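You operate a simulated robot arm through the tools that you are given. There is no shell and no other tool. Be economical: measure what you need, move in short steps, check, and stop when the job is done.

The job below is to be done with a simulated robot arm. You get a single attempt, and the scene is never put back.

Task
Load the infuser with two scoops of tea and seat it in the pot.
Fine: fill it first; scoop back where it lay, lid back on the canister.

It is judged by the outcome, as a careful person would: the job done as asked, and still so three seconds after it is handed in. It fails if anything else is knocked over, pushed out of place, dropped, spilled or broken. A push-on lid holds only when it is set on centred and level and pressed home; a screw cap is set on level and turned clockwise until tight.

Robot
A 6-joint arm with a two-finger parallel gripper, fixed in place. Base frame: the origin is at the foot of the arm, x ahead of it, y to its left, z up; the work surface is at about z = 0. Lengths are in cm, angles in rad, forces in N, time in s.
With the tool pointing down near the work surface it reaches from about 14 to 58 cm from the base axis. Its first joint turns from -1.152 to 1.152 rad. Payload 2.1 kg.
Tool frame: the origin (TCP) lies between the finger pads and is the grasp point; the fingertips stand 3 cm ahead of it; z points along the fingers, y is the line along which they close. The gripper opens to 9.4 cm. The fingers are 2.8 cm wide and 1 cm thick; the gripper's body (5 by 9.6 cm) begins 5.5 cm behind the TCP.
Orientation is that of the tool frame in the base frame, as [roll, pitch, yaw] about the fixed x, y, z axes, in that order (R = Rz(yaw) Ry(pitch) Rx(roll)). With the fingers straight down and closing along the base's y, the tool's x points along the base's -x, its y along +y and its z along -z.

Tools
- The arm moves only by the tool move_arm. Its argument "motion" is text: rows parted by semicolons, each of 7 numbers parted by spaces: the shift along the tool's x, y, z in m, then the turn, a rotation vector about the tool's x, y, z in rad, then the gripper command, from -1 (fully open) to 1 (shut), values between in proportion. In form: tx ty tz wx wy wz jaw; .... A call has 1 to 12 rows; each row is the pose to reach, as a shift and turn from the pose commanded when the call began, along the tool's axes at that moment. Each row takes 0.2 s and may step no farther than 5 cm and 0.15 rad from the row before; otherwise, or with a gripper value out of range, the whole call is refused. A pose out of reach is approached as far as the arm can. The call stops where the force on the tool passes 40 N (or 10 N more than at its start, if that is more) or the arm is blocked; 0.2 s more then pass. The fingers move at their own pace (about 7.2 cm/s each) and stop on an object; they squeeze with about 36 N. The grip force told is the motor's: it shows also when the fingers shut on nothing. Time passes only in rows, and 0.2 s behind the last, so rows that repeat a pose let the fingers close. It gives the time, the measured TCP pose, the force on the tool (base axes), the opening and the grip force at its end, in the units of the frame above (readings bear some noise), with the torque about the TCP (base axes, N m) and any sound that the robot's microphone picked up.
- Cameras (640 x 400 px; columns grow to the right, rows downward): "scene" is fixed at [3.93, -37.7, 50.57]; the picture's right is [0.85, -0.53, 0.00], its down [-0.24, -0.38, -0.89] and it looks along [0.48, 0.76, -0.45] (base axes); focal length 309 px, centre (320, 200). "wrist" rides on the gripper at [7.6, 1.4, -10.3] in the tool frame; the picture's right is [-0.18, 0.98, 0.00], its down [-0.75, -0.14, -0.64] and it looks along [-0.63, -0.12, 0.77] (tool axes); focal length 243 px, centre (320, 200). There is no depth. A picture from a camera that has moved, and an enlarged one, comes with that camera's place and axes in the base frame and with its lens. The place of the scene camera against the robot may be out by one fixed shift of up to 2.5 cm in any direction.
- get_image(camera): a new picture of that camera. No time passes.
- enlarge(camera, box): a new picture of the part [left, top, right, bottom] of that camera's present view, enlarged. No time passes.
- sign_off(): hands the job in; it is judged then, once.

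Go step by step. Nothing tells you positions but the pictures and the camera data: compare them with the known pose of the tool, close in by small moves and look again before you grip or let go. The budget is 120 turns and 84 pictures, counting those below and the enlarged ones. Unless the task says otherwise, let go and move clear before handing in, and close with one line.

The tools are called as a command line: name --argument value ..., lists and objects as JSON in quotes. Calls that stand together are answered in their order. move_arm: Moves the arm, as the interface text tells. Its arguments: {"type":"object","properties":{"motion":{"type":"string"}},"required":["motion"]} The other tools are called the same way: get_image (camera) takes a picture; enlarge (camera, box) takes an enlarged picture of a part of a camera's view; sign_off () hands the job in.

At the start:

```text
t: 0.0
tcp_pos: [28.94, 13.81, 31.24]
ee_rot: [3.14, 0.003, -3.141]
ft_force: [0.9, 0.3, 1.2]
ft_torque: [-0.03, -0.01, -0.02]
grip_width: 9.41
gripper_force: 0.0
```

scene: 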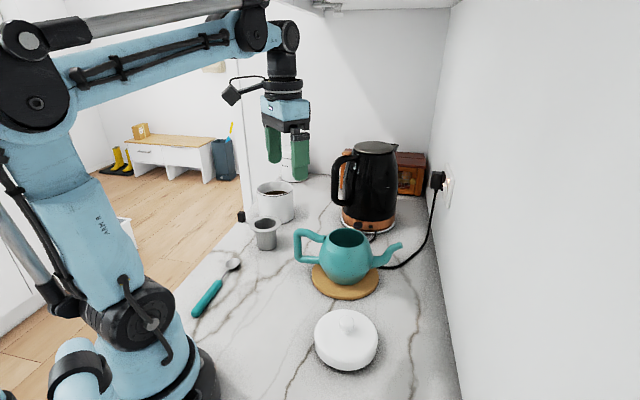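
wrist: 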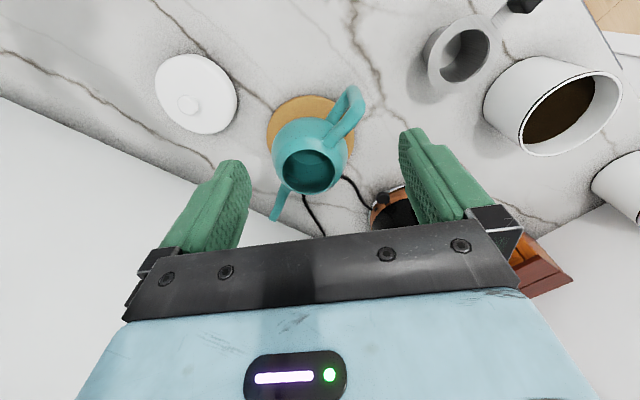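

I see the teapot on its trivet, the grey infuser cup, the open white canister with tea, the scoop and the white lid. I'll look closer before locating them.

enlarge --camera "scene" --box '[180, 140, 340, 330]'

enlarge --camera "scene" --box '[280, 200, 440, 390]'

```text
2.11 times, centred on (260, 235) of scene
camera zoom: at [3.93, -37.7, 50.57], right [0.85, -0.53, 0.0], down [-0.24, -0.38, -0.89], along [0.48, 0.76, -0.45], focal length 650 px, centre (446, 126)
```

zoom: 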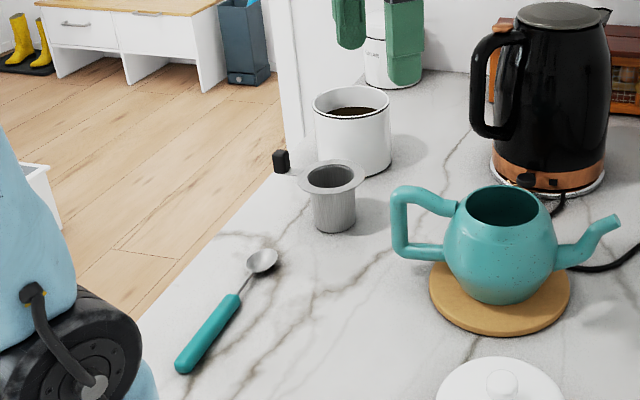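

```text
2.11 times, centred on (360, 295) of scene
camera zoom: at [3.93, -37.7, 50.57], right [0.85, -0.53, 0.0], down [-0.24, -0.38, -0.89], along [0.48, 0.76, -0.45], focal length 650 px, centre (236, 0)
```

zoom: 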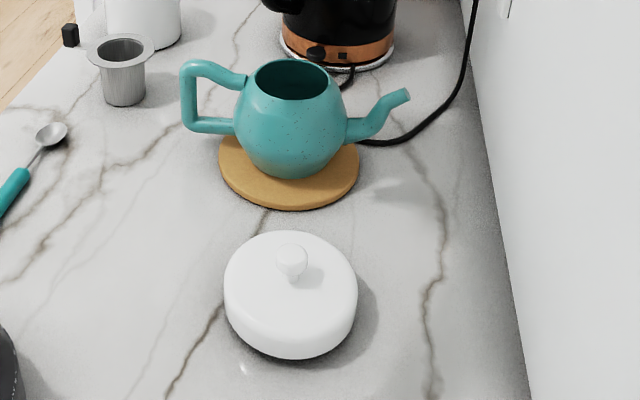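

The wrist and scene camera estimates agree within about 1 cm: lid (29,-5), infuser (30,32), canister (39,45), pot mouth (41,10), scoop handle near (10,19). I'll swing the wrist over the scoop, lined up with its handle, for a precise look.

move_arm --motion "0.025 0.01 0 0 0 -0.13 -1; 0.05 0.025 0 0 0 -0.26 -1; 0.075 0.04 0 0 0 -0.4 -1; 0.10 0.05 0.01 0 0 -0.53 -1; 0.12 0.06 0.03 0 0 -0.66 -1; 0.14 0.07 0.05 0 0 -0.785 -1"

get_image --camera "wrist"

get_image --camera "scene"

```text
t: 1.4
tcp_pos: [15.04, 20.9, 26.11]
ee_rot: [3.141, 0.002, -2.355]
ft_force: [-0.8, 0.8, 0.9]
ft_torque: [0.02, 0.03, -0.01]
grip_width: 9.4
gripper_force: 0.2
```

```text
79 pictures are left
camera wrist: at [8.62, 16.53, 36.41], right [-0.57, 0.82, 0.0], down [0.63, 0.43, 0.64], along [0.53, 0.37, -0.77], focal length 243 px, centre (320, 200)
```

wrist: 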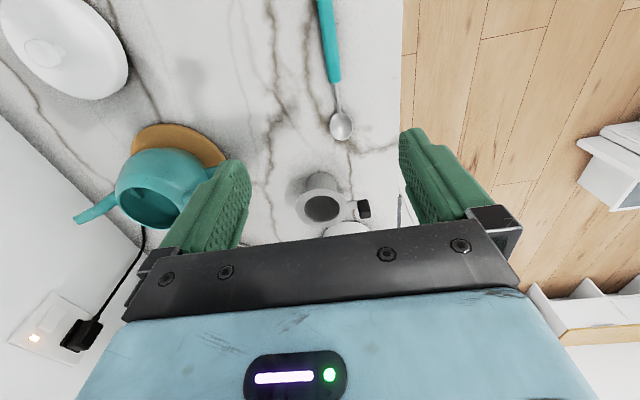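

```text
78 pictures are left
```

scene: 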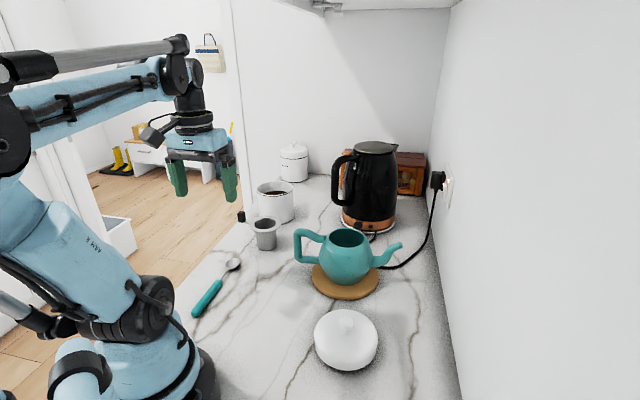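

The scoop lies at z≈0.8 with its axis at about 45°, bowl at (19.3,27.8) and handle from (7.4,15.8) to (14.7,23.2). Before grasping, I'll look at the infuser and canister from above and test the reach there.

move_arm --motion "-0.04 0 0 0 0 0 -1; -0.08 0 0 0 0 0 -1; -0.12 0 0 0 0 0 -1; -0.16 0 0 0 0 0 -1; -0.19 0 0 0 0 0 -1"

get_image --camera "wrist"

```text
t: 2.6
tcp_pos: [28.36, 34.14, 26.09]
ee_rot: [3.14, 0.003, -2.354]
ft_force: [0.9, 0.9, -0.3]
ft_torque: [0.0, -0.01, -0.05]
grip_width: 9.41
gripper_force: 0.1
```

```text
77 pictures are left
camera wrist: at [21.99, 29.81, 36.47], right [-0.57, 0.82, 0.0], down [0.63, 0.43, 0.64], along [0.53, 0.36, -0.77], focal length 243 px, centre (320, 200)
```

wrist: 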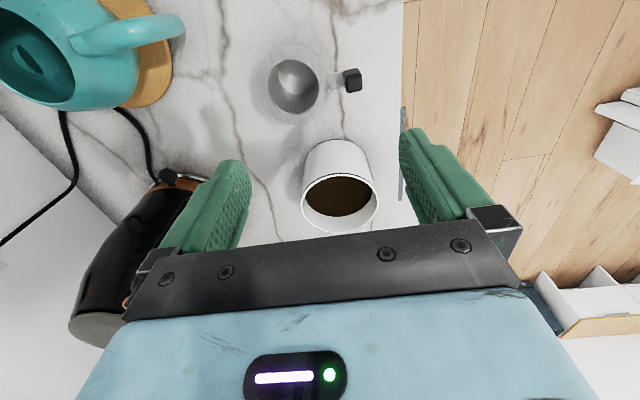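

enlarge --camera "wrist" --box '[240, 40, 400, 240]'

move_arm --motion "-0.04 0 0.03 0 0 0 -1; -0.08 0 0.06 0 0 0 -1; -0.12 0 0.09 0 0 0 -1; -0.15 0 0.09 0 0 0 -1"

get_image --camera "scene"

```text
2.00 times, centred on (320, 140) of wrist
camera zoom: at [21.99, 29.81, 36.47], right [-0.57, 0.82, 0.0], down [0.63, 0.43, 0.64], along [0.53, 0.36, -0.77], focal length 485 px, centre (320, 320)
```

zoom: 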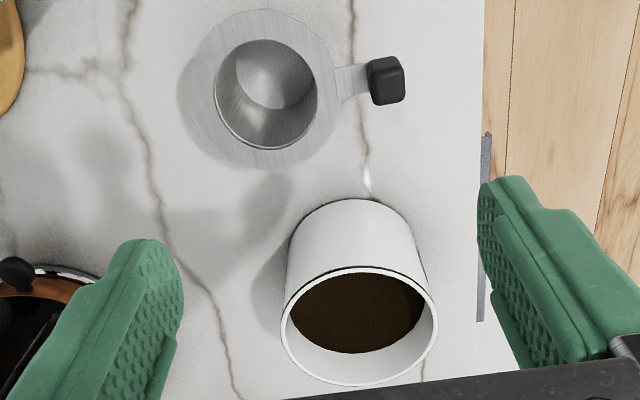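

```text
t: 3.6
tcp_pos: [37.64, 43.32, 17.64]
ee_rot: [-3.141, 0.002, -2.356]
ft_force: [-0.2, -0.1, 0.2]
ft_torque: [-0.03, -0.04, -0.01]
grip_width: 9.42
gripper_force: 0.0
out of reach, approached as far as the arm can: row 4
```

```text
75 pictures are left
```

scene: 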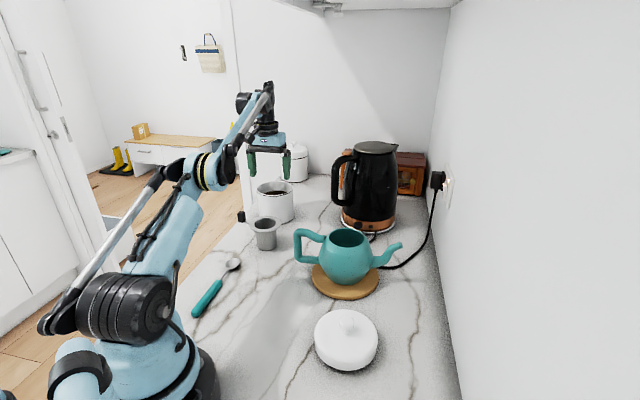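

The infuser has a side tab with a black knob at about (25.7,36.6,8), which makes a natural handle. The canister is centred near (38.8,44.6) with its rim at about z 10, just past vertical reach, so I'll grip the scoop with a slight outward tilt. I'm returning above the scoop handle now.

move_arm --motion "0.045 0.003 0 0 0 0 -1; 0.09 0.005 0 0 0 0 -1; 0.135 0.008 0 0 0 0 -1; 0.18 0.01 0 0 0 0 -1; 0.225 0.013 0 0 0 0 -1; 0.27 0.016 0 0 0 0 -1; 0.315 0.018 0 0 0 0 -1; 0.345 0.02 0 0 0 0 -1"

get_image --camera "wrist"

```text
t: 5.4
tcp_pos: [11.66, 20.33, 17.75]
ee_rot: [3.139, 0.002, -2.355]
ft_force: [-0.3, -0.3, -0.5]
ft_torque: [0.01, 0.0, 0.01]
grip_width: 9.41
gripper_force: 0.1
```

```text
74 pictures are left
camera wrist: at [5.34, 16.05, 28.03], right [-0.57, 0.82, 0.0], down [0.63, 0.43, 0.64], along [0.53, 0.36, -0.77], focal length 243 px, centre (320, 200)
```

wrist: 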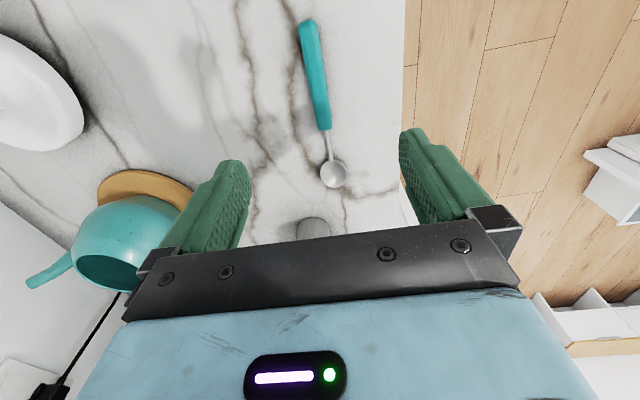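

move_arm --motion "0.005 0 0.03 0 -0.13 0.01 -0.5; 0.01 0 0.06 0 -0.26 0.02 -0.5; 0.018 0 0.09 0 -0.26 0.02 -0.5; 0.018 0 0.107 0 -0.26 0.02 -0.5"

get_image --camera "wrist"

get_image --camera "scene"

```text
t: 6.4
tcp_pos: [11.25, 19.04, 6.65]
ee_rot: [3.136, 0.263, -2.378]
ft_force: [0.1, -0.3, 0.3]
ft_torque: [-0.01, -0.01, 0.04]
grip_width: 7.06
gripper_force: 0.1
out of reach, approached as far as the arm can: row 2, 3, 4
```

```text
73 pictures are left
camera wrist: at [3.08, 13.11, 14.74], right [-0.55, 0.83, 0.05], down [0.5, 0.28, 0.82], along [0.66, 0.48, -0.58], focal length 243 px, centre (320, 200)
```

wrist: 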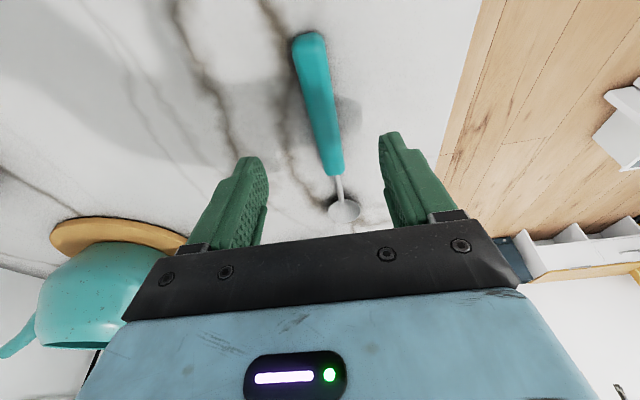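

```text
72 pictures are left
```

scene: 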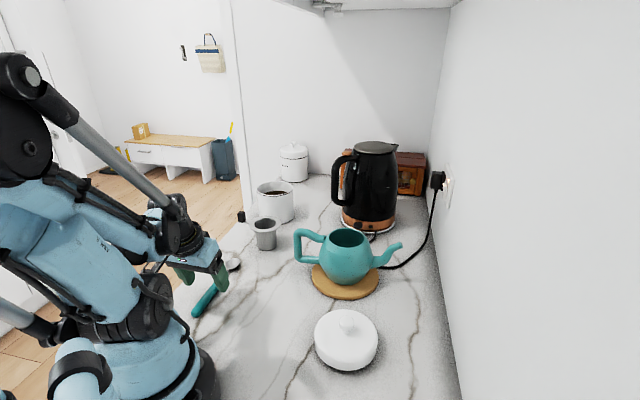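

Part of that pose was out of reach, so I'll grip a bit further forward on the handle.

move_arm --motion "-0.008 0.005 0.01 0 0 0 -0.5; -0.006 0.0053 0.02 0 0 0 -0.5"

get_image --camera "wrist"

```text
t: 7.0
tcp_pos: [11.72, 20.02, 5.04]
ee_rot: [3.136, 0.26, -2.377]
ft_force: [0.3, 0.5, -0.3]
ft_torque: [0.0, -0.02, -0.01]
grip_width: 7.05
gripper_force: 0.1
```

```text
71 pictures are left
camera wrist: at [3.57, 14.12, 12.96], right [-0.55, 0.83, 0.05], down [0.51, 0.28, 0.81], along [0.66, 0.48, -0.58], focal length 243 px, centre (320, 200)
```

wrist: 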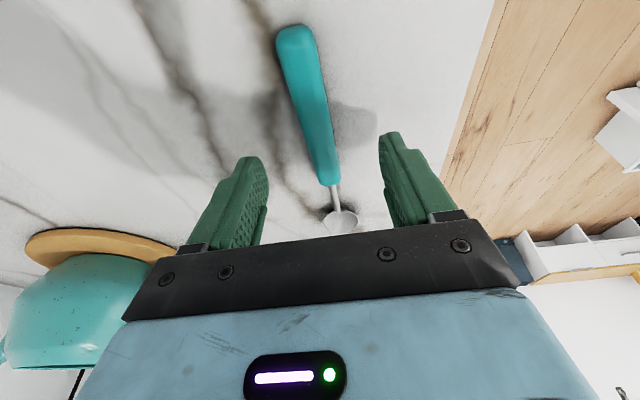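

move_arm --motion "0.004 0.001 0.0145 0 0 0 -0.5; 0.004 0.001 0.0145 0 0 0 -0.5"

get_image --camera "wrist"

```text
t: 7.6
tcp_pos: [11.66, 19.94, 3.45]
ee_rot: [3.137, 0.263, -2.376]
ft_force: [-0.2, 0.9, -0.1]
ft_torque: [-0.02, 0.03, 0.01]
grip_width: 7.06
gripper_force: 0.0
```

```text
70 pictures are left
camera wrist: at [3.58, 14.11, 11.45], right [-0.55, 0.83, 0.05], down [0.5, 0.29, 0.81], along [0.66, 0.48, -0.58], focal length 243 px, centre (320, 200)
```

wrist: 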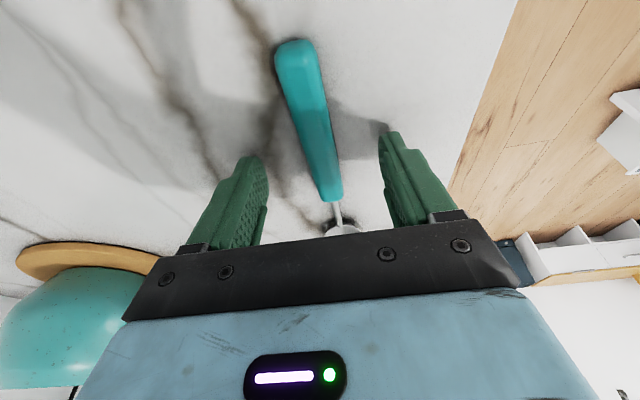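

The handle is centred between the fingertips, so I'm closing.

move_arm --motion "0 0 0 0 0 0 0; 0 0 0 0 0 0 0.6; 0 0 0 0 0 0 1; 0 0 0 0 0 0 1; 0 0 0 0 0 0 1"

move_arm --motion "-0.003 0 -0.02 0 0 0 1; -0.01 0 -0.05 0 0 0 1"

get_image --camera "wrist"

get_image --camera "scene"

```text
t: 8.8
tcp_pos: [11.75, 20.03, 3.54]
ee_rot: [3.139, 0.263, -2.377]
ft_force: [0.2, 0.5, 0.3]
ft_torque: [-0.01, -0.01, 0.04]
grip_width: 1.67
gripper_force: 36.2
```

```text
t: 9.4
tcp_pos: [11.42, 19.74, 8.67]
ee_rot: [3.137, 0.261, -2.377]
ft_force: [-0.1, -0.8, 0.5]
ft_torque: [-0.02, 0.04, 0.01]
grip_width: 1.68
gripper_force: 36.5
out of reach, approached as far as the arm can: row 2
```

```text
69 pictures are left
camera wrist: at [3.43, 13.83, 16.59], right [-0.55, 0.83, 0.05], down [0.51, 0.29, 0.81], along [0.66, 0.48, -0.58], focal length 243 px, centre (320, 200)
```

wrist: 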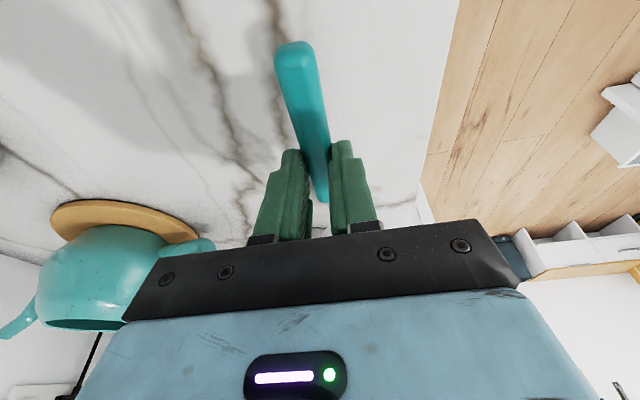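

```text
68 pictures are left
```

scene: 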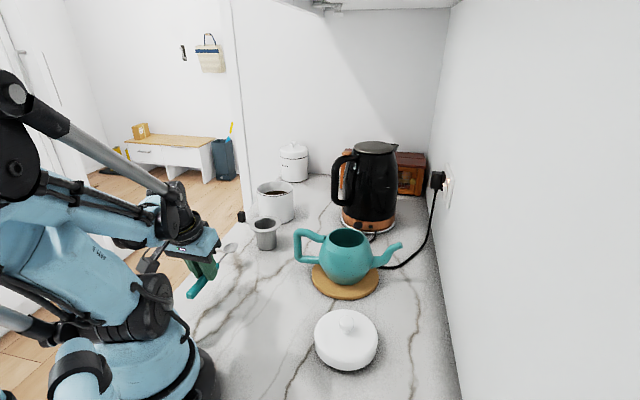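

The scoop is held level. I'm carrying it up and over to above the canister.

move_arm --motion "-0.0442 0 -0.0181 0 0 0 1; -0.0885 -0.002 -0.0363 0 0 0 1; -0.1332 -0.004 -0.0522 0 0 0 1; -0.1767 -0.006 -0.0405 0 0 0 1; -0.22 -0.008 -0.0288 0 0 0 1; -0.254 -0.01 -0.0197 0 0 0 1; -0.276 -0.01 -0.0137 0 0 0 1; -0.276 -0.01 -0.0137 0 0 0 1"

get_image --camera "wrist"

enlarge --camera "scene" --box '[190, 110, 350, 270]'

```text
t: 11.2
tcp_pos: [31.1, 37.03, 17.1]
ee_rot: [3.138, 0.261, -2.378]
ft_force: [0.3, 0.5, -0.8]
ft_torque: [-0.03, 0.0, 0.01]
grip_width: 1.68
gripper_force: 36.1
```

```text
67 pictures are left
camera wrist: at [23.07, 31.31, 25.1], right [-0.55, 0.83, 0.05], down [0.5, 0.29, 0.81], along [0.66, 0.48, -0.58], focal length 243 px, centre (320, 200)
```

wrist: 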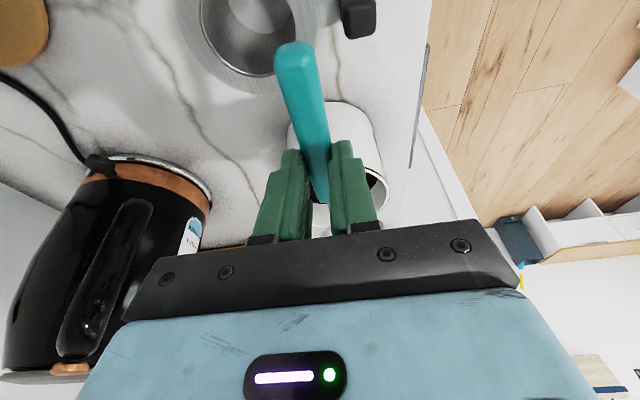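

```text
2.50 times, centred on (270, 190) of scene
camera zoom: at [3.93, -37.7, 50.57], right [0.85, -0.53, 0.0], down [-0.24, -0.38, -0.89], along [0.48, 0.76, -0.45], focal length 772 px, centre (445, 225)
```

zoom: 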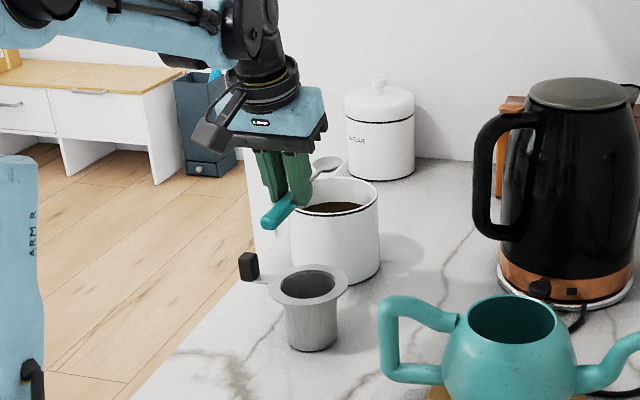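

The bowl is where I expected (38.8,44.4). Dipping radially would put the wrist past its reach, so I'll turn the scoop about 75° and come in from the left, roughly tangentially.

move_arm --motion "-0.0068 0.0097 0.0018 0.0378 0 0.1404 1; -0.0136 0.0195 0.0036 0.0756 0 0.2809 1; -0.0203 0.0292 0.0055 0.1133 0 0.4213 1; -0.0271 0.0389 0.0073 0.1511 0 0.5618 1; -0.0339 0.0487 0.0091 0.1889 0 0.7022 1; -0.0407 0.0584 0.0109 0.2267 0 0.8427 1; -0.0474 0.0681 0.0128 0.2644 0 0.9831 1; -0.0542 0.0779 0.0146 0.3022 0 1.1236 1; -0.061 0.0876 0.0164 0.34 0 1.264 1; -0.061 0.0876 0.0164 0.34 0 1.264 1"

get_image --camera "wrist"

enlarge --camera "scene" --box '[190, 110, 350, 270]'

```text
t: 13.4
tcp_pos: [29.84, 47.99, 17.12]
ee_rot: [-3.141, 0.262, 2.597]
ft_force: [-0.5, -0.2, -0.7]
ft_torque: [0.0, 0.04, 0.0]
grip_width: 1.71
gripper_force: 35.6
```

```text
65 pictures are left
camera wrist: at [21.99, 54.43, 25.12], right [0.66, 0.75, 0.05], down [0.41, -0.41, 0.81], along [0.63, -0.52, -0.58], focal length 243 px, centre (320, 200)
```

wrist: 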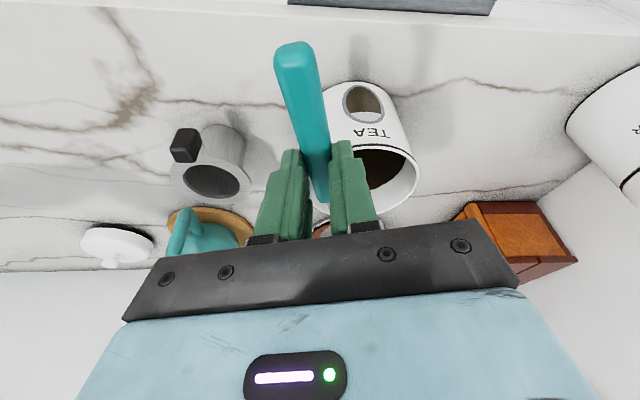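

```text
2.50 times, centred on (270, 190) of scene
camera zoom: at [3.93, -37.7, 50.57], right [0.85, -0.53, 0.0], down [-0.24, -0.38, -0.89], along [0.48, 0.76, -0.45], focal length 772 px, centre (445, 225)
```

zoom: 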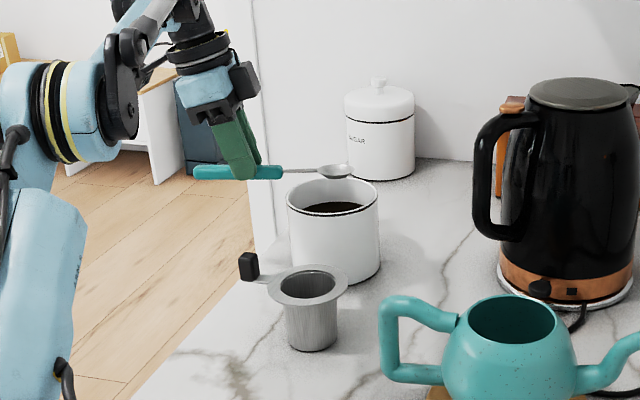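

The bowl is level over the canister mouth as predicted. Now I'll tip the bowl down 45° while keeping it above the mouth.

move_arm --motion "-0.0074 0 -0.0102 0 0.131 0 1; -0.0162 0 -0.0193 0 0.262 0 1; -0.0264 0 -0.027 0 0.393 0 1; -0.0378 0 -0.0332 0 0.524 0 1; -0.0501 0 -0.0377 0 0.654 0 1; -0.0627 0 -0.0387 0 0.785 0 1; -0.0627 0 -0.0387 0 0.785 0 1"

enlarge --camera "scene" --box '[190, 110, 350, 270]'

get_image --camera "wrist"

```text
t: 15.0
tcp_pos: [32.6, 44.14, 21.78]
ee_rot: [3.141, -0.528, 2.599]
ft_force: [-1.2, -0.7, 7.6]
ft_torque: [-0.45, -0.34, -0.09]
grip_width: 1.66
gripper_force: 36.7
out of reach, approached as far as the arm can: row 3, 4, 5, 6, 7
```

```text
2.50 times, centred on (270, 190) of scene
camera zoom: at [3.92, -37.71, 50.57], right [0.85, -0.53, 0.0], down [-0.24, -0.38, -0.89], along [0.48, 0.76, -0.45], focal length 772 px, centre (445, 225)
```

zoom: 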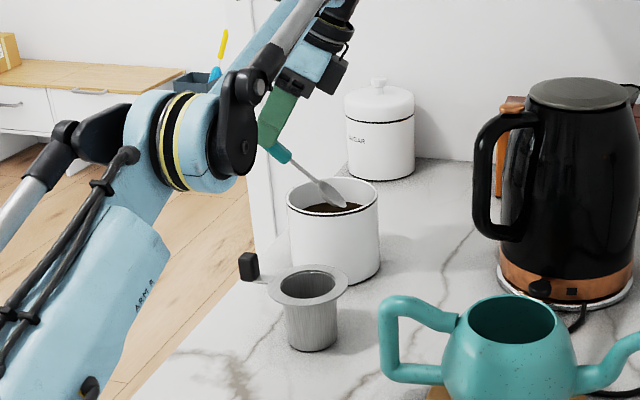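

```text
62 pictures are left
camera wrist: at [32.24, 46.14, 34.48], right [0.64, 0.76, -0.09], down [0.76, -0.62, 0.17], along [0.08, -0.18, -0.98], focal length 243 px, centre (320, 200)
```

wrist: 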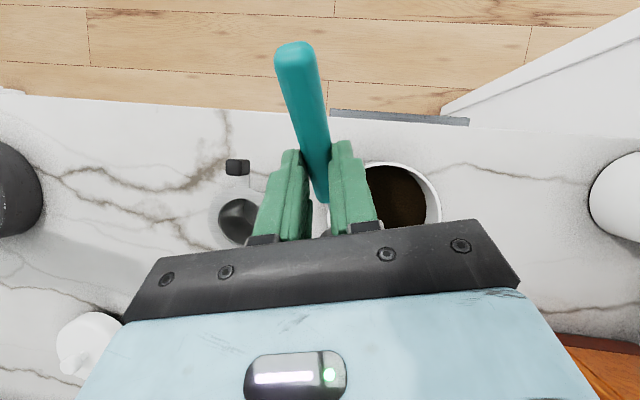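

The arm stopped short of the pose, and there is a 7.6 N upward force. I'll look closely for contact before moving on.

enlarge --camera "scene" --box '[240, 140, 300, 210]'

move_arm --motion "0 0 0 0 0 0 1"

```text
5.71 times, centred on (270, 175) of scene
camera zoom: at [3.92, -37.71, 50.57], right [0.85, -0.53, 0.0], down [-0.24, -0.38, -0.89], along [0.48, 0.76, -0.45], focal length 1764 px, centre (606, 343)
```

zoom: 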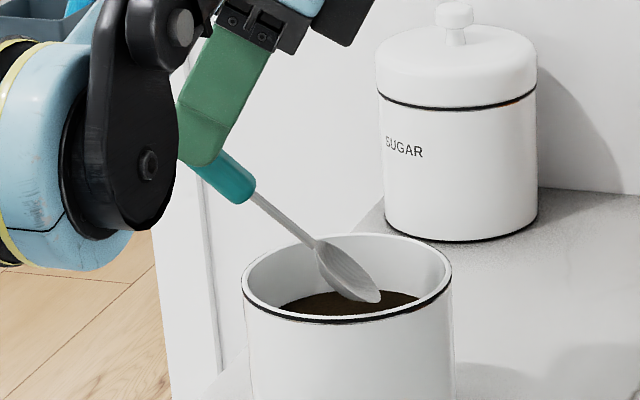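

```text
t: 15.4
tcp_pos: [32.78, 44.09, 21.87]
ee_rot: [-3.14, -0.528, 2.598]
ft_force: [-1.6, -1.3, 8.3]
ft_torque: [-0.39, -0.35, -0.09]
grip_width: 1.69
gripper_force: 35.5
```

The bowl tip is resting on the canister rim because this grip doesn't give enough reach. I'll lift off, lay the scoop down in clear space, and re-grip it with more pretilt so the dip can be made radially.

move_arm --motion "0.006 -0.002 -0.009 0 0 0 1; 0.012 -0.005 -0.018 0 0 0 1; 0.018 -0.02 -0.03 0 0 0 1; 0.022 -0.05 -0.035 0 0 0 1; 0.022 -0.08 -0.035 0 0 0 1"

enlarge --camera "scene" --box '[190, 110, 350, 270]'

```text
t: 16.6
tcp_pos: [28.93, 37.83, 26.84]
ee_rot: [-3.141, -0.526, 2.6]
ft_force: [-0.3, -0.4, 0.6]
ft_torque: [0.0, 0.02, -0.01]
grip_width: 1.69
gripper_force: 35.2
out of reach, approached as far as the arm can: row 2, 5
```

```text
2.50 times, centred on (270, 190) of scene
camera zoom: at [3.93, -37.7, 50.57], right [0.85, -0.53, 0.0], down [-0.24, -0.38, -0.89], along [0.48, 0.76, -0.45], focal length 772 px, centre (445, 225)
```

zoom: 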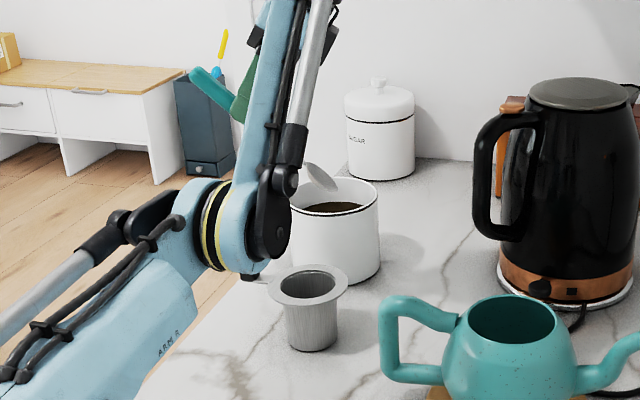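

The force is gone and the canister hasn't moved. I'm bringing the scoop back to level while moving inward.

move_arm --motion "-0.0087 -0.025 0.001 0 -0.131 0 1; -0.017 -0.05 0.002 0 -0.262 0 1; -0.026 -0.075 0.003 0 -0.393 0 1; -0.035 -0.1 0.003 0 -0.524 0 1; -0.043 -0.125 0.004 0 -0.654 0 1; -0.052 -0.149 0.0045 0 -0.785 0 1"

```text
t: 18.0
tcp_pos: [33.42, 33.83, 26.96]
ee_rot: [-3.141, 0.261, 2.6]
ft_force: [-0.1, -0.3, -0.2]
ft_torque: [-0.01, 0.05, -0.01]
grip_width: 1.67
gripper_force: 36.5
out of reach, approached as far as the arm can: row 1, 2, 3, 4, 5, 6
```

move_arm --motion "0.0023 -0.016 0.004 -0.0376 0 -0.1396 1; 0.0047 -0.032 0.0079 -0.0751 0 -0.2791 1; 0.007 -0.048 0.0119 -0.1127 0 -0.4187 1; 0.0093 -0.064 0.0159 -0.1502 0 -0.5582 1; 0.0117 -0.08 0.0198 -0.1878 0 -0.6978 1; 0.014 -0.096 0.0238 -0.2253 0 -0.8373 1; 0.0163 -0.112 0.0278 -0.2629 0 -0.9769 1; 0.0187 -0.128 0.0317 -0.3004 0 -1.1164 1; 0.021 -0.144 0.0357 -0.338 0 -1.256 1"

get_image --camera "scene"

```text
t: 20.0
tcp_pos: [39.85, 32.83, 26.87]
ee_rot: [3.138, 0.26, -2.381]
ft_force: [-0.3, -0.2, 0.1]
ft_torque: [-0.02, 0.04, -0.02]
grip_width: 1.65
gripper_force: 35.5
out of reach, approached as far as the arm can: row 1, 2, 3, 4, 5, 6, 7, 8, 9
```

```text
59 pictures are left
```

scene: 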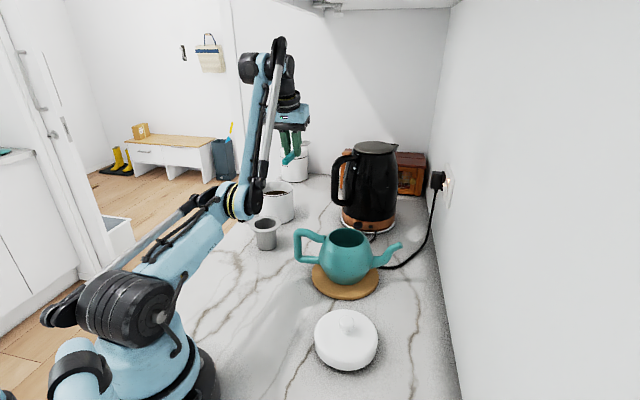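

The elbow has flipped to its low branch near full stretch, which is why the inward moves are refused. I'll extend upward to straighten the arm in clear air so it can fold the right way again.

move_arm --motion "-0.011 0 -0.043 0 0 0 1; -0.022 0 -0.086 0 0 0 1; -0.033 0 -0.129 0 0 0 1; -0.044 0 -0.172 0 0 0 1"

get_image --camera "scene"

```text
t: 21.2
tcp_pos: [38.98, 32.46, 36.77]
ee_rot: [3.138, 0.261, -2.382]
ft_force: [0.5, 0.3, -0.8]
ft_torque: [0.0, 0.0, 0.04]
grip_width: 1.66
gripper_force: 35.8
out of reach, approached as far as the arm can: row 3, 4
stopped in row 4: the arm was blocked; the commanded pose is now the measured one
```

```text
58 pictures are left
```

scene: 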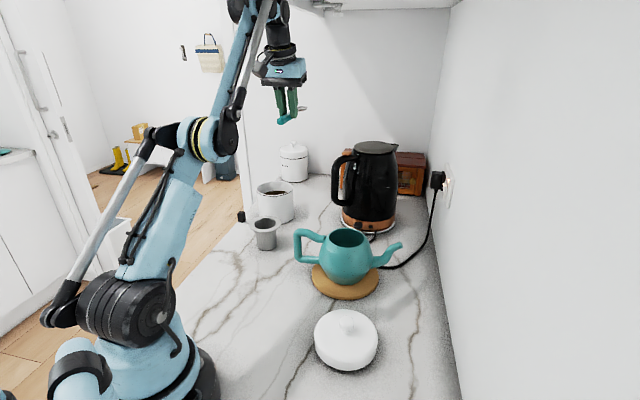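

move_arm --motion "0.03 0 -0.01 0 0 0 1; 0.06 0 -0.01 0 0 0 1"

get_image --camera "scene"

```text
t: 21.8
tcp_pos: [37.5, 31.09, 36.86]
ee_rot: [3.139, 0.259, -2.378]
ft_force: [0.5, 0.1, -0.6]
ft_torque: [-0.03, 0.03, -0.01]
grip_width: 1.67
gripper_force: 35.8
out of reach, approached as far as the arm can: row 1, 2
```

```text
57 pictures are left
```

scene: 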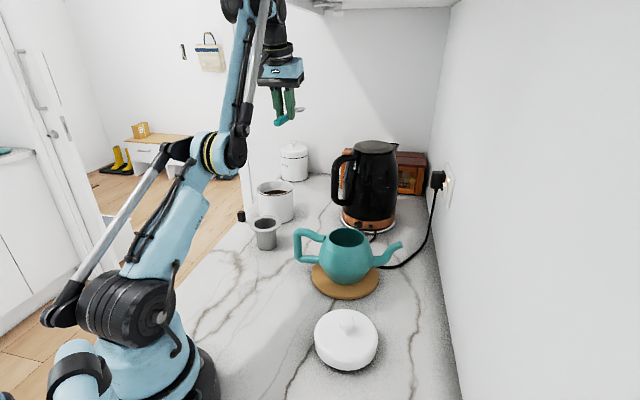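

The limit looks like the wrist pitch joint in this elbow-low posture. Pitching the tool at full stretch should force the elbow back up, so I'll pitch it and then move inward.

move_arm --motion "-0.01 0 0 0 0.14 0 1; -0.01 0 0 0 0.28 0 1; -0.01 0 0 0 0.42 0 1; -0.01 0 0 0 0.56 0 1; -0.01 0 0 0 0.70 0 1; 0.01 0 0 0 0.84 0 1; 0.03 0 -0.005 0 0.84 0 1; 0.05 0 -0.012 0 0.84 0 1; 0.08 0 -0.02 0 0.84 0 1"

get_image --camera "scene"

```text
t: 22.9
tcp_pos: [32.57, 26.74, 34.8]
ee_rot: [3.14, -0.289, -2.382]
ft_force: [2.0, 2.1, -4.5]
ft_torque: [-0.19, -0.07, -0.1]
grip_width: 1.66
gripper_force: 35.6
out of reach, approached as far as the arm can: row 1, 2, 3, 4, 5
stopped in row 5: the force on the tool passed its limit at 78 N (the readings are from after the stop); the commanded pose is now the measured one
```

```text
56 pictures are left
```

scene: 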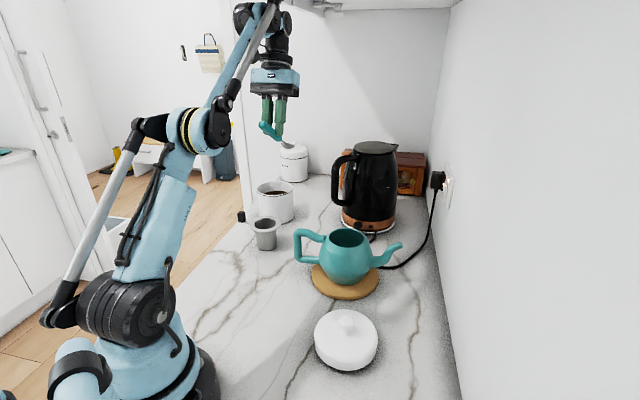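

The jolt looks like the elbow snapping back up. I'll test by moving inward.

move_arm --motion "0.029 0 0.009 0 0 0 1; 0.058 0 0.017 0 0 0 1; 0.086 0 0.026 0 0 0 1"

get_image --camera "scene"

```text
t: 23.7
tcp_pos: [26.11, 20.55, 34.91]
ee_rot: [3.138, -0.29, -2.382]
ft_force: [0.2, -0.9, -0.7]
ft_torque: [-0.02, 0.02, -0.03]
grip_width: 1.69
gripper_force: 36.2
```

```text
55 pictures are left
```

scene: 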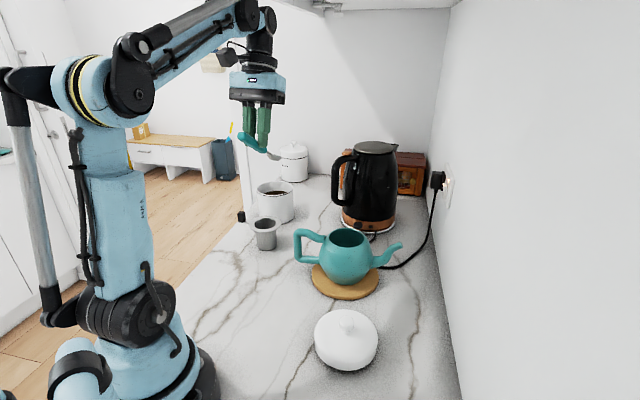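

The elbow is up again. Next I'll level the scoop and go down over the clear patch near (25,12).

move_arm --motion "0.002 -0.01 0.03 0 -0.138 0 1; 0.004 -0.02 0.07 0 -0.276 0 1; 0.006 -0.03 0.11 0 -0.414 0 1; 0.0077 -0.0396 0.159 0 -0.551 0 1"

get_image --camera "wrist"

get_image --camera "scene"

```text
t: 24.7
tcp_pos: [24.84, 14.26, 19.82]
ee_rot: [3.141, 0.264, -2.384]
ft_force: [0.2, -0.3, -0.4]
ft_torque: [-0.02, 0.06, 0.01]
grip_width: 1.69
gripper_force: 35.9
```

```text
54 pictures are left
camera wrist: at [16.63, 8.47, 27.8], right [-0.55, 0.84, 0.05], down [0.5, 0.28, 0.82], along [0.67, 0.47, -0.58], focal length 243 px, centre (320, 200)
```

wrist: 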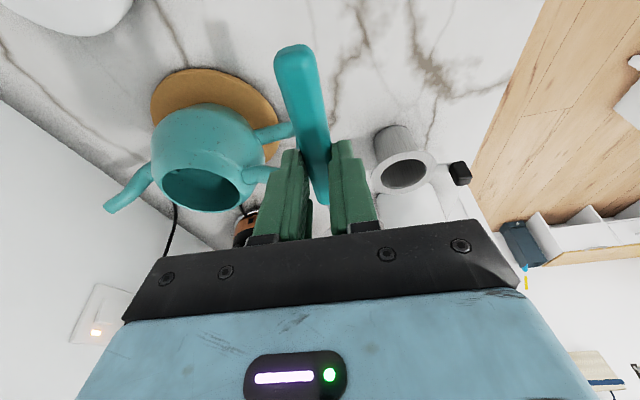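

```text
53 pictures are left
```

scene: 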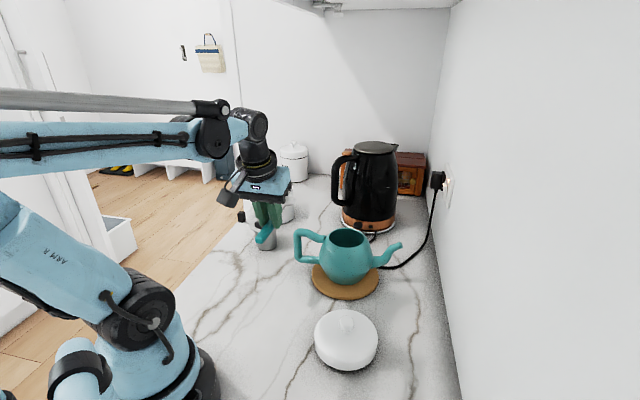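

move_arm --motion "0.0143 -0.002 0.0262 -0.0328 0 -0.1218 1; 0.0286 -0.0043 0.0524 -0.0656 0 -0.2436 1; 0.0428 -0.0065 0.0786 -0.0984 0 -0.3654 1; 0.0571 -0.0086 0.1048 -0.1312 0 -0.4872 1; 0.0714 -0.0108 0.131 -0.164 0 -0.609 1"

get_image --camera "scene"

```text
t: 25.9
tcp_pos: [23.04, 10.77, 5.33]
ee_rot: [3.138, 0.261, -1.75]
ft_force: [0.7, 0.8, 0.0]
ft_torque: [-0.01, -0.02, 0.0]
grip_width: 1.67
gripper_force: 36.1
```

```text
52 pictures are left
```

scene: 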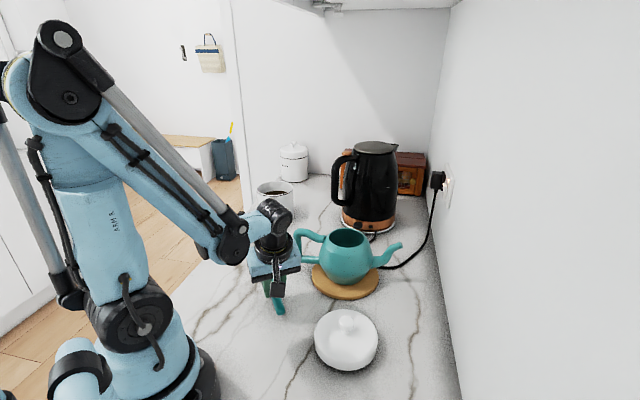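

move_arm --motion "0.0025 0 0.009 0 0 0 1; 0.0046 0 0.0171 0 0 0 1; 0.0046 0 0.0171 0 0 0 1"

get_image --camera "wrist"

```text
t: 26.7
tcp_pos: [23.07, 10.75, 3.51]
ee_rot: [3.139, 0.263, -1.752]
ft_force: [0.9, 0.0, -0.6]
ft_torque: [-0.02, -0.01, 0.02]
grip_width: 1.69
gripper_force: 36.1
```

```text
51 pictures are left
camera wrist: at [19.94, 1.34, 11.55], right [-0.93, 0.35, 0.05], down [0.24, 0.53, 0.81], along [0.26, 0.77, -0.58], focal length 243 px, centre (320, 200)
```

wrist: 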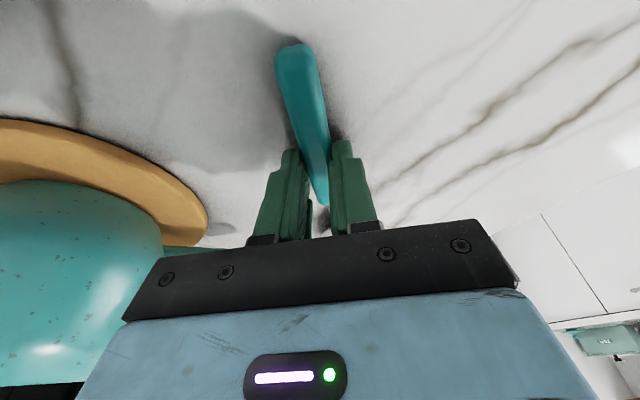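

move_arm --motion "0 0 0 0 0 0 0.3; 0 0 0 0 0 0 -0.3; 0 0 0 0 0 0 -0.5; -0.0065 0 -0.024 0 0 0 -0.5; -0.013 0 -0.0483 0 0 0 -0.5"

get_image --camera "wrist"

```text
t: 27.9
tcp_pos: [23.08, 10.76, 8.78]
ee_rot: [3.137, 0.262, -1.754]
ft_force: [-0.5, -0.4, 1.6]
ft_torque: [0.02, 0.02, 0.02]
grip_width: 7.06
gripper_force: 0.0
```

```text
50 pictures are left
camera wrist: at [19.89, 1.29, 16.58], right [-0.93, 0.35, 0.05], down [0.24, 0.53, 0.81], along [0.26, 0.77, -0.58], focal length 243 px, centre (320, 200)
```

wrist: 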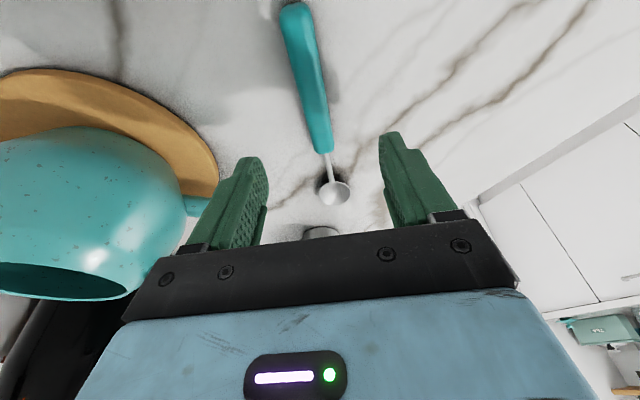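

The scoop is lying flat at a known position. I'll re-grip it further back with about 34° of tilt.

move_arm --motion "0.009 0 0.009 0 -0.11 0 -0.5; 0.018 -0.001 0.018 0 -0.22 0 -0.5; 0.0259 -0.001 0.0282 0 -0.33 0 -0.5"

get_image --camera "wrist"

```text
t: 28.7
tcp_pos: [22.76, 8.97, 5.16]
ee_rot: [3.137, 0.595, -1.754]
ft_force: [-0.7, -1.0, 0.5]
ft_torque: [0.02, 0.0, -0.02]
grip_width: 7.04
gripper_force: 0.0
```

```text
49 pictures are left
camera wrist: at [19.22, -2.44, 9.41], right [-0.94, 0.33, 0.11], down [0.19, 0.24, 0.95], along [0.29, 0.92, -0.28], focal length 243 px, centre (320, 200)
```

wrist: 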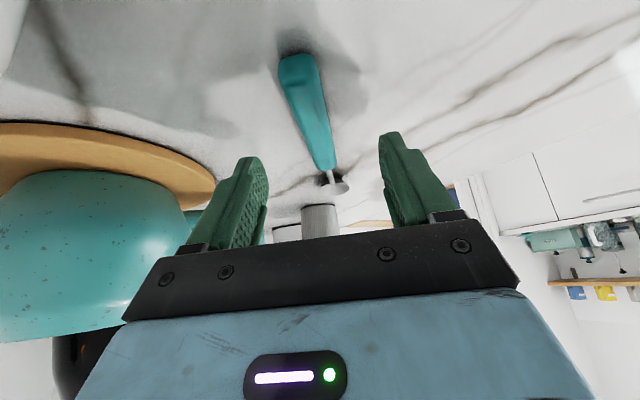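

move_arm --motion "0.005 0 0.0074 0 0 0 -0.5; 0.0098 0 0.0145 0 0 0 -0.5; 0.0098 0 0.0145 0 0 0 0.2; 0.0098 0 0.0145 0 0 0 1; 0.0098 0 0.0145 0 0 0 1; 0.0098 0 0.0145 0 0 0 1"

get_image --camera "wrist"

```text
t: 30.1
tcp_pos: [23.17, 9.09, 4.72]
ee_rot: [3.138, 0.593, -1.755]
ft_force: [-0.1, -0.2, 0.3]
ft_torque: [-0.02, 0.01, -0.03]
grip_width: 1.64
gripper_force: 35.8
out of reach, approached as far as the arm can: row 1, 2, 3, 4, 5, 6
```

```text
48 pictures are left
camera wrist: at [19.64, -2.4, 9.09], right [-0.94, 0.33, 0.11], down [0.19, 0.24, 0.95], along [0.29, 0.91, -0.28], focal length 243 px, centre (320, 200)
```

wrist: 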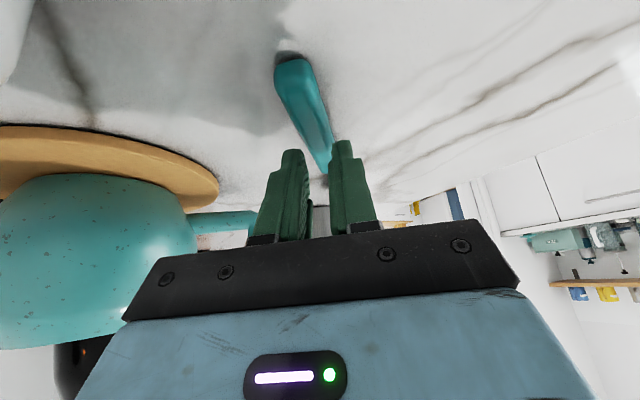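

The arm's inner limit kept me too high, so this grip is only on the top of the handle. I'll open, look, and then use the 15° grip to move the scoop a little farther out.

move_arm --motion "0 0 0 0 0 0 0; 0 0 0 0 0 0 -0.5; -0.006 0.001 -0.003 0 0.11 0 -0.5; -0.01 0.002 0 0 0.22 0 -0.5; -0.014 0.002 0.004 0 0.33 0 -0.5"

get_image --camera "wrist"

```text
t: 31.3
tcp_pos: [23.31, 10.48, 5.41]
ee_rot: [3.138, 0.261, -1.753]
ft_force: [0.2, -0.2, 0.0]
ft_torque: [0.01, 0.0, -0.01]
grip_width: 7.05
gripper_force: 0.0
```

```text
47 pictures are left
camera wrist: at [20.08, 0.95, 13.3], right [-0.93, 0.35, 0.05], down [0.24, 0.53, 0.81], along [0.26, 0.77, -0.58], focal length 243 px, centre (320, 200)
```

wrist: 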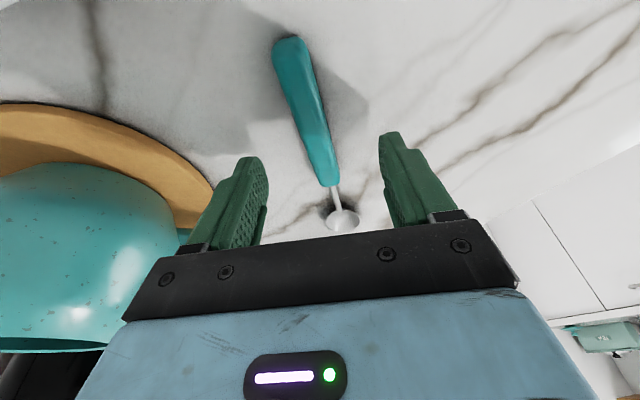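

move_arm --motion "0.0025 0 0.009 0 0 -0.03 -0.5; 0.0048 0 0.018 0 0 -0.03 -0.5; 0.0048 0 0.018 0 0 -0.03 0.2; 0.0048 0 0.018 0 0 -0.03 1; 0.0048 0 0.018 0 0 -0.03 1; 0.0048 0 0.018 0 0 -0.03 1"

```text
t: 32.7
tcp_pos: [23.35, 10.48, 3.45]
ee_rot: [-3.135, 0.262, -1.723]
ft_force: [-0.5, 0.2, 0.1]
ft_torque: [-0.04, 0.03, 0.02]
grip_width: 1.71
gripper_force: 35.6
```

move_arm --motion "-0.0039 0 -0.0145 0 0 0 1; -0.0257 -0.0095 -0.009 0 0 0 1; -0.0457 -0.0187 -0.0033 0 0 0 1; -0.0437 -0.0187 0.004 0 0 0 1; -0.0418 -0.0187 0.011 0 0 0 1; -0.0418 -0.0187 0.011 0 0 0 1"

move_arm --motion "0 0 0 0 0 0 0.3; 0 0 0 0 0 0 -0.3; 0 0 0 0 0 0 -0.5; -0.0065 0 -0.024 0 0 0 -0.5; -0.0078 0 -0.029 0 0 0 -0.5"

get_image --camera "wrist"

```text
t: 34.1
tcp_pos: [25.77, 14.55, 3.56]
ee_rot: [-3.135, 0.262, -1.723]
ft_force: [0.3, 0.6, -1.3]
ft_torque: [0.0, -0.01, 0.01]
grip_width: 1.65
gripper_force: 36.0
```

```text
t: 35.3
tcp_pos: [25.82, 14.52, 6.67]
ee_rot: [-3.138, 0.262, -1.722]
ft_force: [0.2, -0.1, -0.5]
ft_torque: [0.03, 0.0, 0.0]
grip_width: 7.07
gripper_force: 0.1
```

```text
46 pictures are left
camera wrist: at [22.9, 4.92, 14.53], right [-0.94, 0.33, 0.04], down [0.22, 0.53, 0.82], along [0.24, 0.78, -0.58], focal length 243 px, centre (320, 200)
```

wrist: 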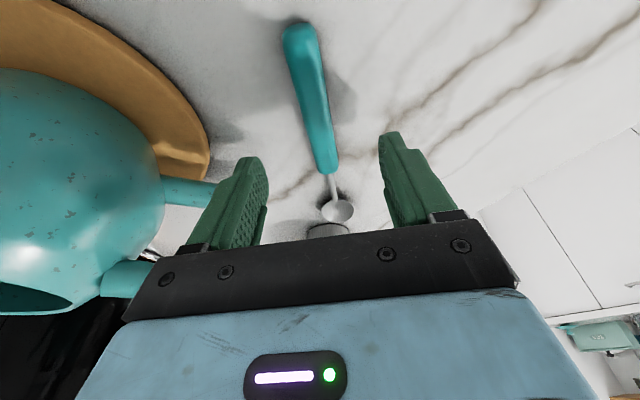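

move_arm --motion "0.006 0 0.004 0 -0.11 0 -0.5; 0.012 0.001 0.008 0 -0.22 0 -0.5; 0.0172 0.0012 0.0127 0 -0.33 0 -0.5; 0.0193 0.0012 0.0205 0 -0.33 0 -0.5; 0.0214 0.0012 0.0283 0 -0.33 0 -0.5"

get_image --camera "wrist"

```text
t: 36.5
tcp_pos: [25.88, 13.08, 3.9]
ee_rot: [-3.136, 0.592, -1.72]
ft_force: [-0.1, -0.6, 0.0]
ft_torque: [-0.01, 0.02, 0.01]
grip_width: 7.04
gripper_force: 0.1
out of reach, approached as far as the arm can: row 5
```

```text
45 pictures are left
camera wrist: at [22.55, 1.54, 8.23], right [-0.95, 0.3, 0.1], down [0.18, 0.24, 0.95], along [0.26, 0.92, -0.28], focal length 243 px, centre (320, 200)
```

wrist: 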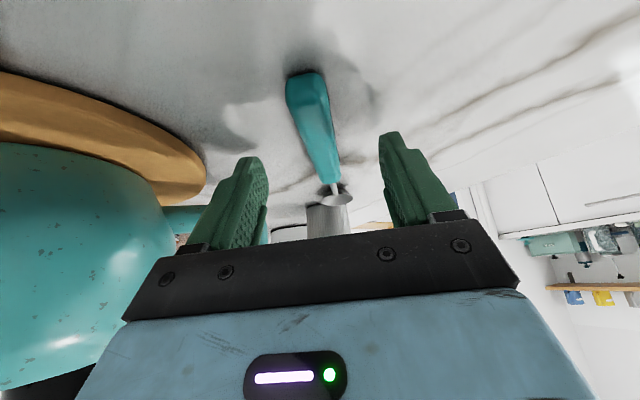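

move_arm --motion "0.0002 0.001 0.001 0 0.05 0 -0.5; 0.0004 0.002 0.003 0 0.1 0 -0.5; 0.0004 0.002 0.0052 0 0.1 0 -0.5; 0.0004 0.002 0.0052 0 0.1 0 -0.5"

get_image --camera "wrist"

```text
t: 37.5
tcp_pos: [25.6, 13.57, 3.48]
ee_rot: [-3.138, 0.492, -1.719]
ft_force: [-0.3, -0.2, 0.6]
ft_torque: [0.01, 0.01, -0.01]
grip_width: 7.05
gripper_force: 0.0
```

```text
44 pictures are left
camera wrist: at [22.44, 2.35, 8.94], right [-0.95, 0.31, 0.08], down [0.19, 0.34, 0.92], along [0.26, 0.89, -0.38], focal length 243 px, centre (320, 200)
```

wrist: 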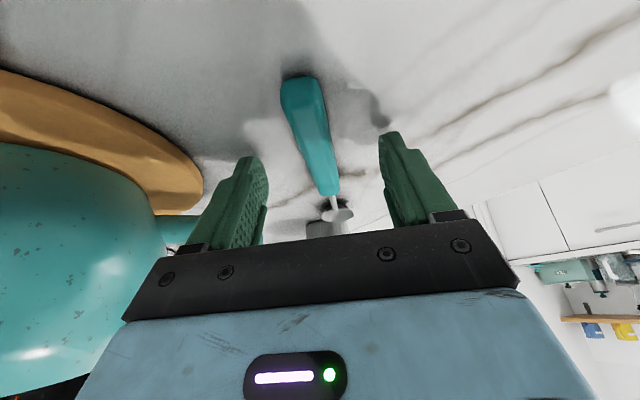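

move_arm --motion "0 0 0 0 0 0 0.2; 0 0 0 0 0 0 1; 0 0 0 0 0 0 1; 0 0 0 0 0 0 1"

move_arm --motion "-0.0094 0 -0.0177 0 0 0 1; -0.0188 0 -0.0353 0 0 0 1; -0.0329 0 -0.0618 0 0 0 1; -0.0470 0 -0.0883 0 0 0 1"

get_image --camera "wrist"

get_image --camera "scene"

```text
t: 38.5
tcp_pos: [25.6, 13.4, 3.45]
ee_rot: [-3.138, 0.492, -1.72]
ft_force: [-0.5, -0.2, -1.0]
ft_torque: [-0.04, -0.02, 0.01]
grip_width: 1.65
gripper_force: 35.9
```

```text
t: 39.5
tcp_pos: [25.69, 13.45, 13.38]
ee_rot: [-3.137, 0.491, -1.721]
ft_force: [-0.4, 0.6, -0.3]
ft_torque: [0.02, 0.0, 0.02]
grip_width: 1.66
gripper_force: 36.9
```

```text
43 pictures are left
camera wrist: at [22.51, 2.36, 18.9], right [-0.95, 0.31, 0.08], down [0.19, 0.34, 0.92], along [0.26, 0.89, -0.38], focal length 243 px, centre (320, 200)
```

wrist: 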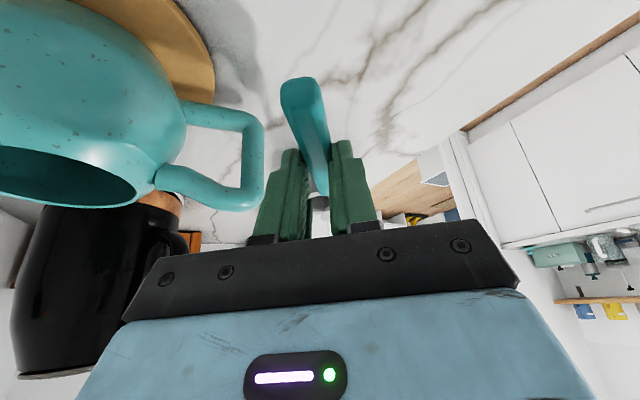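

```text
42 pictures are left
```

scene: 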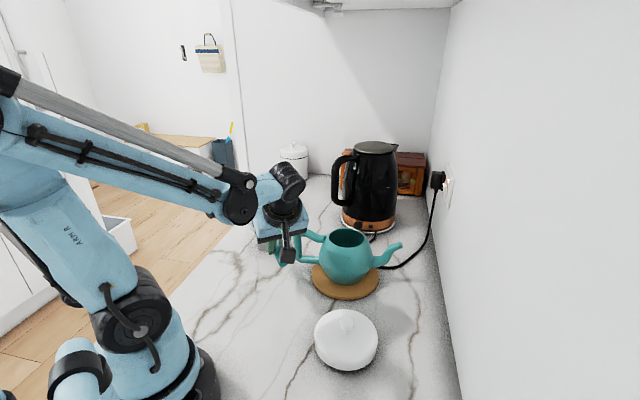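

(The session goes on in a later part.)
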